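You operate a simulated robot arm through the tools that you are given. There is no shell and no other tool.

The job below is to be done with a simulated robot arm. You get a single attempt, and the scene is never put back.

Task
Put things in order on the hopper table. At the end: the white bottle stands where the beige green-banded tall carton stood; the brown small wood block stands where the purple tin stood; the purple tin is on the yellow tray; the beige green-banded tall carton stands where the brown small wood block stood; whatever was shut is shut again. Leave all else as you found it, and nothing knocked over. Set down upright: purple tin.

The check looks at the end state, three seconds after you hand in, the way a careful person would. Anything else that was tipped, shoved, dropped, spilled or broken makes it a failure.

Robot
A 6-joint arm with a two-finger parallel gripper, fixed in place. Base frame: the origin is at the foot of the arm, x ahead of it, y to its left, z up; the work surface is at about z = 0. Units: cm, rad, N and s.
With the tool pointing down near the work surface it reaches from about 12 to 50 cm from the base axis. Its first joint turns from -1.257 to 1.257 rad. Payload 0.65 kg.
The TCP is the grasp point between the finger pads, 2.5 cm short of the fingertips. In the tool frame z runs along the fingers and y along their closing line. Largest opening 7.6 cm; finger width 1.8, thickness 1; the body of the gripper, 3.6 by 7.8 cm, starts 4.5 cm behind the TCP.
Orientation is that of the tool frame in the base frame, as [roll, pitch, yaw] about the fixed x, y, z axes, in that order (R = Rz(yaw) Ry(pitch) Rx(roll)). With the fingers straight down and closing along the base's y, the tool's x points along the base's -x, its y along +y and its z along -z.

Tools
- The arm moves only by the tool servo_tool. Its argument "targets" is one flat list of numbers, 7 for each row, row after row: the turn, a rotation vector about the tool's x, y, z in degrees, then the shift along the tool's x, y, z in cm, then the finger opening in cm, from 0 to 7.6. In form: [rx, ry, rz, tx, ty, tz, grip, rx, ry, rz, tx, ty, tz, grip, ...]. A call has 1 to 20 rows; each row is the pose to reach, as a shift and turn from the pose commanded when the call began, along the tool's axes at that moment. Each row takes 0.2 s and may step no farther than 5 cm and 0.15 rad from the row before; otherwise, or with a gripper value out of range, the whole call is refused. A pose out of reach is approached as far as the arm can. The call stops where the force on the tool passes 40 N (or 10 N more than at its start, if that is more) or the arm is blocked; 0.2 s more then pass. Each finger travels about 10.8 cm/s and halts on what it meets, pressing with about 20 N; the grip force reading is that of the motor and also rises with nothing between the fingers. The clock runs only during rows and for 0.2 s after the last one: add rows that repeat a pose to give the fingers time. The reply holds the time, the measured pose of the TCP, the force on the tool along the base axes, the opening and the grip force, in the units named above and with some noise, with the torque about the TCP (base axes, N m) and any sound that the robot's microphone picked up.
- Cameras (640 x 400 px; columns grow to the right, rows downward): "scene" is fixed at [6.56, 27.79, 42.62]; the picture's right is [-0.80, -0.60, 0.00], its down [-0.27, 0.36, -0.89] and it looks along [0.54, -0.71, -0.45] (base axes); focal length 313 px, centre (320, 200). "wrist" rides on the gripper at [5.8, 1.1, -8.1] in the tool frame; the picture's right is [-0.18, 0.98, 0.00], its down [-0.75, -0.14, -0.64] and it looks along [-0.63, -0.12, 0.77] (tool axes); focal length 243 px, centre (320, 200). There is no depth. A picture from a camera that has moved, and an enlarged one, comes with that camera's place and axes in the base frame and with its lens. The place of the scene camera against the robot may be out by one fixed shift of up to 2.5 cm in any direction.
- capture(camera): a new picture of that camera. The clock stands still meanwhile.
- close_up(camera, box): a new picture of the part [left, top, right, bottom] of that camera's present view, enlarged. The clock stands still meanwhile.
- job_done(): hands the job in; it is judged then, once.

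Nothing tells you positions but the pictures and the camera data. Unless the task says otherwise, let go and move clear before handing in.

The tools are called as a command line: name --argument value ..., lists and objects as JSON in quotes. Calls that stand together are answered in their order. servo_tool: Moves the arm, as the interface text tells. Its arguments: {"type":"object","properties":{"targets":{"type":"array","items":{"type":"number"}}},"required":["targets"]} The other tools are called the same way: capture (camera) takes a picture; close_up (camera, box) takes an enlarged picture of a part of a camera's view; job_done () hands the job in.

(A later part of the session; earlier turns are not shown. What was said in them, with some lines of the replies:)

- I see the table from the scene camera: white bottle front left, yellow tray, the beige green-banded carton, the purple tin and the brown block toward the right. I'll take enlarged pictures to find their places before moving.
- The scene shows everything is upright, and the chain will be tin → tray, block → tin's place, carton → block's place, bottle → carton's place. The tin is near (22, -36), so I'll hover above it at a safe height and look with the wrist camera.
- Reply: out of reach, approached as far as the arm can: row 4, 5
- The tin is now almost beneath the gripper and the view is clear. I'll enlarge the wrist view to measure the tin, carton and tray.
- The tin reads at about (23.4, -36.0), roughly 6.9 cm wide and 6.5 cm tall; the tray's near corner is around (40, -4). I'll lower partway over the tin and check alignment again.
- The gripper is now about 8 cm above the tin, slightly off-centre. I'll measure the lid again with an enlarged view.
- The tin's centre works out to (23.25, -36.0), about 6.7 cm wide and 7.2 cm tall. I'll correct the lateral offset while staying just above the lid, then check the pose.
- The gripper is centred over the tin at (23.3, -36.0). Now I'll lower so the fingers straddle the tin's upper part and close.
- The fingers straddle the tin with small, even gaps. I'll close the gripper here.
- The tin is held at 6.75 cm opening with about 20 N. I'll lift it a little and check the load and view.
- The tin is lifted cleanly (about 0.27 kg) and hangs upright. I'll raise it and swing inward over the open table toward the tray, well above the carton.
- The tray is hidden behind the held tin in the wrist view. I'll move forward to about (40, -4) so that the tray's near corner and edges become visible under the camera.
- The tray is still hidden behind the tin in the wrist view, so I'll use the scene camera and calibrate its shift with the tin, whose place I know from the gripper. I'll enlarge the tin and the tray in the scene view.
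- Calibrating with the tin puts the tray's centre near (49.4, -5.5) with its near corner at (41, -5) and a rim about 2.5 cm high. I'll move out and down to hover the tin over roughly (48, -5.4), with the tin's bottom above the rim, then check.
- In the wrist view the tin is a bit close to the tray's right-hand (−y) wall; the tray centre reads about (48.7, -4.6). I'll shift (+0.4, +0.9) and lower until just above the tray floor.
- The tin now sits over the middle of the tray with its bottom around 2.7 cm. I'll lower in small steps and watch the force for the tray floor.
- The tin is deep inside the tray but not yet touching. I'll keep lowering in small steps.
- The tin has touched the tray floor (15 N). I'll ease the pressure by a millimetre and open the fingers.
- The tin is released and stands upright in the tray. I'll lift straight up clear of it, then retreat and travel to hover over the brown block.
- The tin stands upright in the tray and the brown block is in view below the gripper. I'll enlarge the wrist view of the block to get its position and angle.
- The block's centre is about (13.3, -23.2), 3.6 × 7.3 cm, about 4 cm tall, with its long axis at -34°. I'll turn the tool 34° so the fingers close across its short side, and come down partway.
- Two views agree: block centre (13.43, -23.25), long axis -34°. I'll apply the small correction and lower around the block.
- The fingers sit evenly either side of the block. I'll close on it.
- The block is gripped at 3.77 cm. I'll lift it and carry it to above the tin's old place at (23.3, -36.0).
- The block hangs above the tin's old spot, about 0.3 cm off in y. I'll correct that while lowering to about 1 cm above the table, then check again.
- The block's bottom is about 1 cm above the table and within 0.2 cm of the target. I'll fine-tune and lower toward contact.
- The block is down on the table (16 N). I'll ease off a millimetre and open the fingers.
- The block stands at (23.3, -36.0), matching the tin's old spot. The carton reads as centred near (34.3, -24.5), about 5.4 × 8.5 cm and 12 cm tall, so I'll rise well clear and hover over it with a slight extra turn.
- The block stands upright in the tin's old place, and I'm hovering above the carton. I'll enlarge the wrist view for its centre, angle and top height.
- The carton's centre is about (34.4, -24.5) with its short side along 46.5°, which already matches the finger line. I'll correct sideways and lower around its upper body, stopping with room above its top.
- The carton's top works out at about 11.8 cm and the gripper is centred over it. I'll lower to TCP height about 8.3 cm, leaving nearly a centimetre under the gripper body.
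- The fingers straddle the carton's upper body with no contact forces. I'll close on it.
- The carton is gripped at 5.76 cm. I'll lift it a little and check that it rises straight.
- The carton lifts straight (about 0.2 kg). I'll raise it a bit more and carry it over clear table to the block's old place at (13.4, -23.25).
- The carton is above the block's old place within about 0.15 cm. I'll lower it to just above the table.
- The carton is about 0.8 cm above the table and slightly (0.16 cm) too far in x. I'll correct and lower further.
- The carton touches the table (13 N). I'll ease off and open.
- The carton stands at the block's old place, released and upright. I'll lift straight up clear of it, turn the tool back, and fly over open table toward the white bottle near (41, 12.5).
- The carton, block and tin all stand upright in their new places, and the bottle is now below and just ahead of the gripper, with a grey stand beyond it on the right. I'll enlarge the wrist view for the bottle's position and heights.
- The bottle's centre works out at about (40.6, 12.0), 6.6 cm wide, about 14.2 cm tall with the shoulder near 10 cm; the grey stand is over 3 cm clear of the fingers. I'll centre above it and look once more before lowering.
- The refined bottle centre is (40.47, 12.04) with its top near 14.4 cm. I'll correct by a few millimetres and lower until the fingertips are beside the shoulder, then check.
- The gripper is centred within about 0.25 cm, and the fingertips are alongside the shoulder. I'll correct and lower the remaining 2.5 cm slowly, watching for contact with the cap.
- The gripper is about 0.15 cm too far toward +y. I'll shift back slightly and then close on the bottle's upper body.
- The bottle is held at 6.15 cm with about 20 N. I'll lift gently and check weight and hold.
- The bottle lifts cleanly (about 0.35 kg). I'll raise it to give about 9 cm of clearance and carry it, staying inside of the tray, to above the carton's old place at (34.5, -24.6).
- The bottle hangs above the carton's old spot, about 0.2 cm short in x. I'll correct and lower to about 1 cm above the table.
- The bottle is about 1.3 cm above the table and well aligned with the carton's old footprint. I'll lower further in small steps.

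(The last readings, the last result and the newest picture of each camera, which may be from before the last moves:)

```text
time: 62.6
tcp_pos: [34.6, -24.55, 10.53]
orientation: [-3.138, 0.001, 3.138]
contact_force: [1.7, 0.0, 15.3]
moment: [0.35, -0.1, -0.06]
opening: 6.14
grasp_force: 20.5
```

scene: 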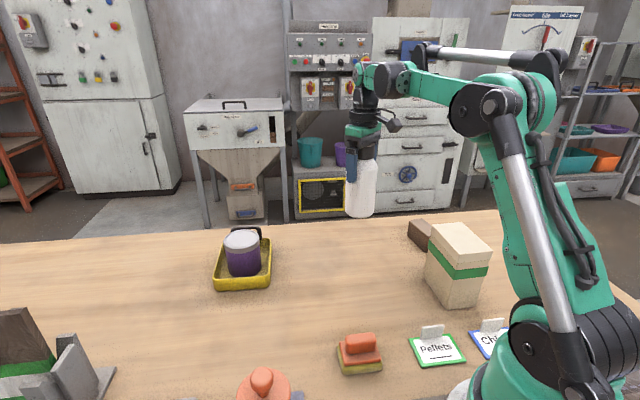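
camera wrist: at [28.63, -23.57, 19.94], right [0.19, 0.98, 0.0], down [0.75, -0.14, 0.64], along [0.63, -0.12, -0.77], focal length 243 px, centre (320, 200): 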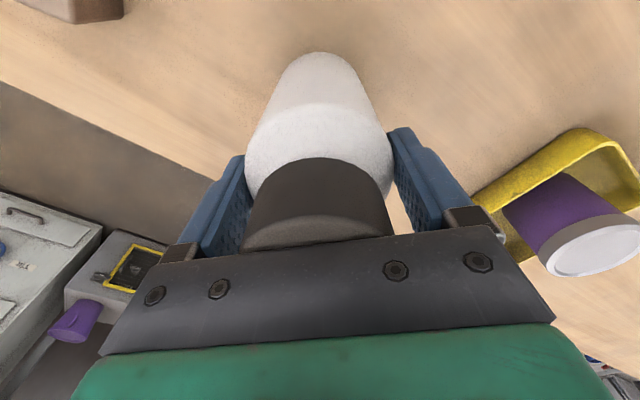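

The bottle touches the table (15 N). I'll ease off and open the fingers.

servo_tool --targets '[0, 0, 0, 0, 0, -0.12, 5.2, 0, 0, 0, 0, 0, -0.12, 6.2, 0, 0, 0, 0, 0, -0.12, 6.8, 0, 0, 0, 0, 0, -0.12, 7.6, 0, 0, 0, 0, 0, -0.12, 7.6]'

capture --camera "wrist"

close_up --camera "scene" --box '[290, 140, 450, 270]'

```text
time: 63.8
tcp_pos: [34.63, -24.54, 10.67]
orientation: [-3.139, 0.0, 3.137]
contact_force: [-0.3, -0.9, 0.0]
moment: [0.0, -0.01, -0.02]
opening: 7.61
grasp_force: 0.1
```

```text
taken
camera wrist: at [28.81, -23.38, 18.7], right [0.19, 0.98, 0.0], down [0.75, -0.14, 0.64], along [0.63, -0.12, -0.77], focal length 243 px, centre (320, 200)
```

wrist: 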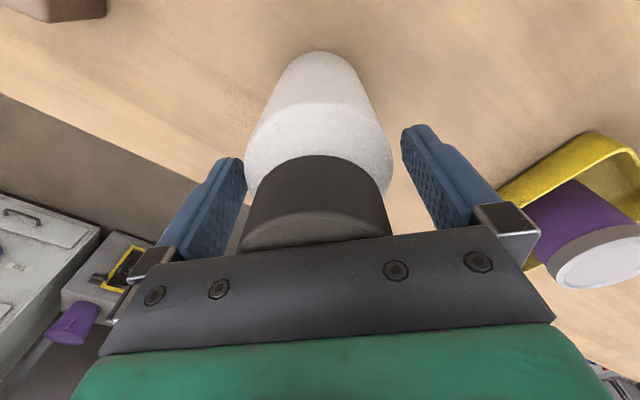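

```text
3.08 times, centred on (370, 205) of scene
camera zoom: at [6.56, 27.79, 42.62], right [-0.8, -0.6, 0.0], down [-0.27, 0.36, -0.89], along [0.54, -0.71, -0.45], focal length 964 px, centre (166, 185)
```

zoom: 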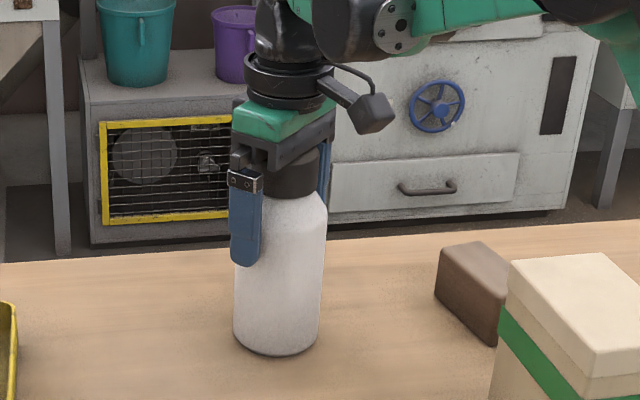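

The bottle stands released at the carton's old place. I'll rise straight up slowly until the fingertips clear the cap, then look around.

servo_tool --targets '[0, 0, 0, 0, -0.05, -1, 7.6, 0, 0, 0, 0, -0.05, -2.5, 7.6, 0, 0, 0, 0, -0.05, -4, 7.6, 0, 0, 0, 0, -0.05, -6, 7.6, 0, 0, 0, 0, -0.05, -8, 7.6, 0, 0, 0, 0, -0.05, -9.5, 7.6, 0, 0, 0, 0, -0.05, -9.5, 7.6]'

capture --camera "scene"

capture --camera "wrist"

```text
time: 65.4
tcp_pos: [34.59, -24.63, 20.08]
orientation: [-3.139, -0.001, 3.138]
contact_force: [0.1, 1.1, 0.6]
moment: [-0.02, -0.02, 0.01]
opening: 7.6
grasp_force: 0.1
```

```text
taken
```

scene: 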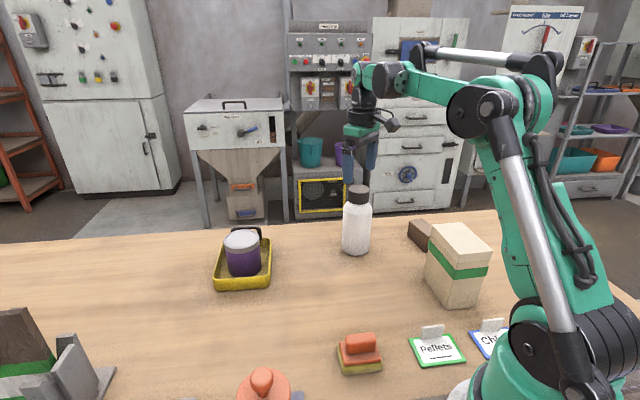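

```text
taken
camera wrist: at [28.79, -23.49, 28.15], right [0.19, 0.98, 0.0], down [0.75, -0.14, 0.64], along [0.63, -0.12, -0.77], focal length 243 px, centre (320, 200)
```

wrist: 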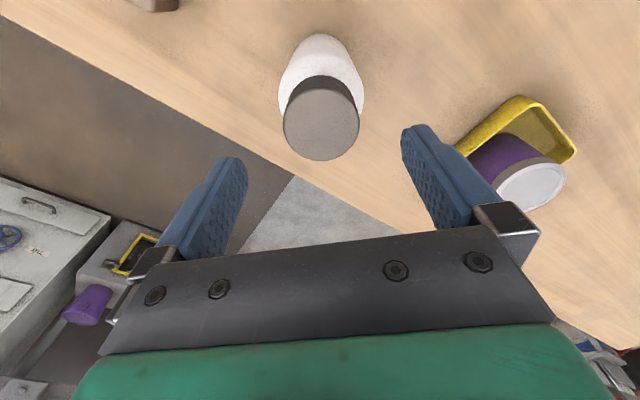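

All four items stand upright in their new places and nothing else has moved. I'll retreat to the starting pose, high above everything, and verify with both cameras.

servo_tool --targets '[0, 0, 0, 1.5, 0.2, -2, 7.6, 0, 0, 0, 4.5, 0.6, -4, 7.6, 0, 0, 0, 8, 1.2, -5.5, 7.6, 0, 0, 0, 11.5, 1.8, -7, 7.6, 0, 0, 0, 15, 2.3, -8.4, 7.6, 0, 0, 0, 18.9, 2.85, -8.4, 7.6, 0, 0, 0, 18.9, 2.85, -8.4, 7.6, 0, 0, 0, 18.9, 2.85, -8.4, 7.6]'

capture --camera "wrist"

capture --camera "scene"

close_up --camera "scene" --box '[330, 170, 510, 320]'

```text
time: 67.2
tcp_pos: [15.83, -21.67, 28.61]
orientation: [-3.138, -0.001, 3.138]
contact_force: [0.1, 0.5, 1.0]
moment: [0.03, 0.02, 0.01]
opening: 7.6
grasp_force: 0.1
```

```text
taken
camera wrist: at [10.09, -20.55, 36.61], right [0.19, 0.98, 0.0], down [0.75, -0.14, 0.64], along [0.63, -0.12, -0.77], focal length 243 px, centre (320, 200)
```

wrist: 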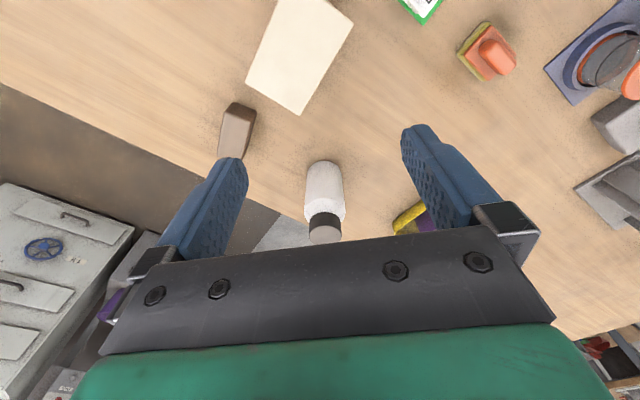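

```text
taken
```

scene: 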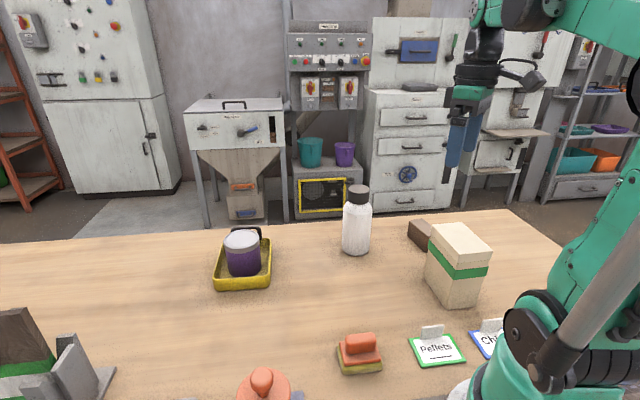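

```text
2.67 times, centred on (420, 245) of scene
camera zoom: at [6.56, 27.79, 42.62], right [-0.8, -0.6, 0.0], down [-0.27, 0.36, -0.89], along [0.54, -0.71, -0.45], focal length 836 px, centre (53, 80)
```

zoom: 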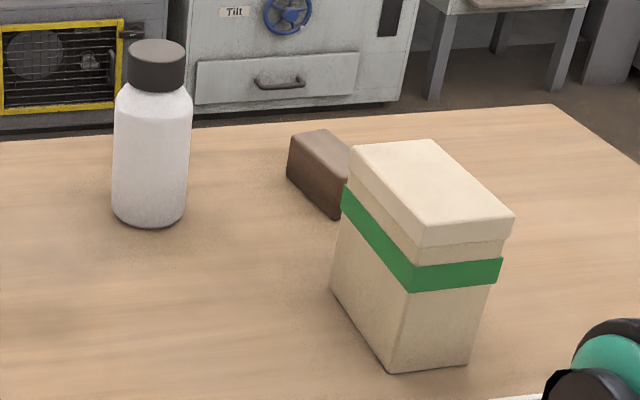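

The end state matches the task. The tin is upright on the yellow tray, the block is where the tin was, the carton is where the block was, and the bottle is where the carton was. Nothing was opened or knocked over, and the gripper is empty and clear, so I'm handing in.

job_done

```text
The job is handed in.
```

I've handed in the job. In the final camera pictures, all four items stand where the task asked:

- **Purple tin:** upright on the yellow tray, near its middle.
- **Brown small wood block:** where the purple tin stood, at about (23.3, -36.0).
- **Beige green-banded tall carton:** where the block stood, at about (13.5, -23.3).
- **White bottle:** where the carton stood, at about (34.6, -24.5).

By my measurements the block, carton and bottle are within a few millimetres of the spots they took over.

I opened nothing, so there was nothing to shut again. Nothing was knocked over, and the other objects in view look as they did at the start. The gripper is empty, and the arm is back near its starting pose, well above the table.
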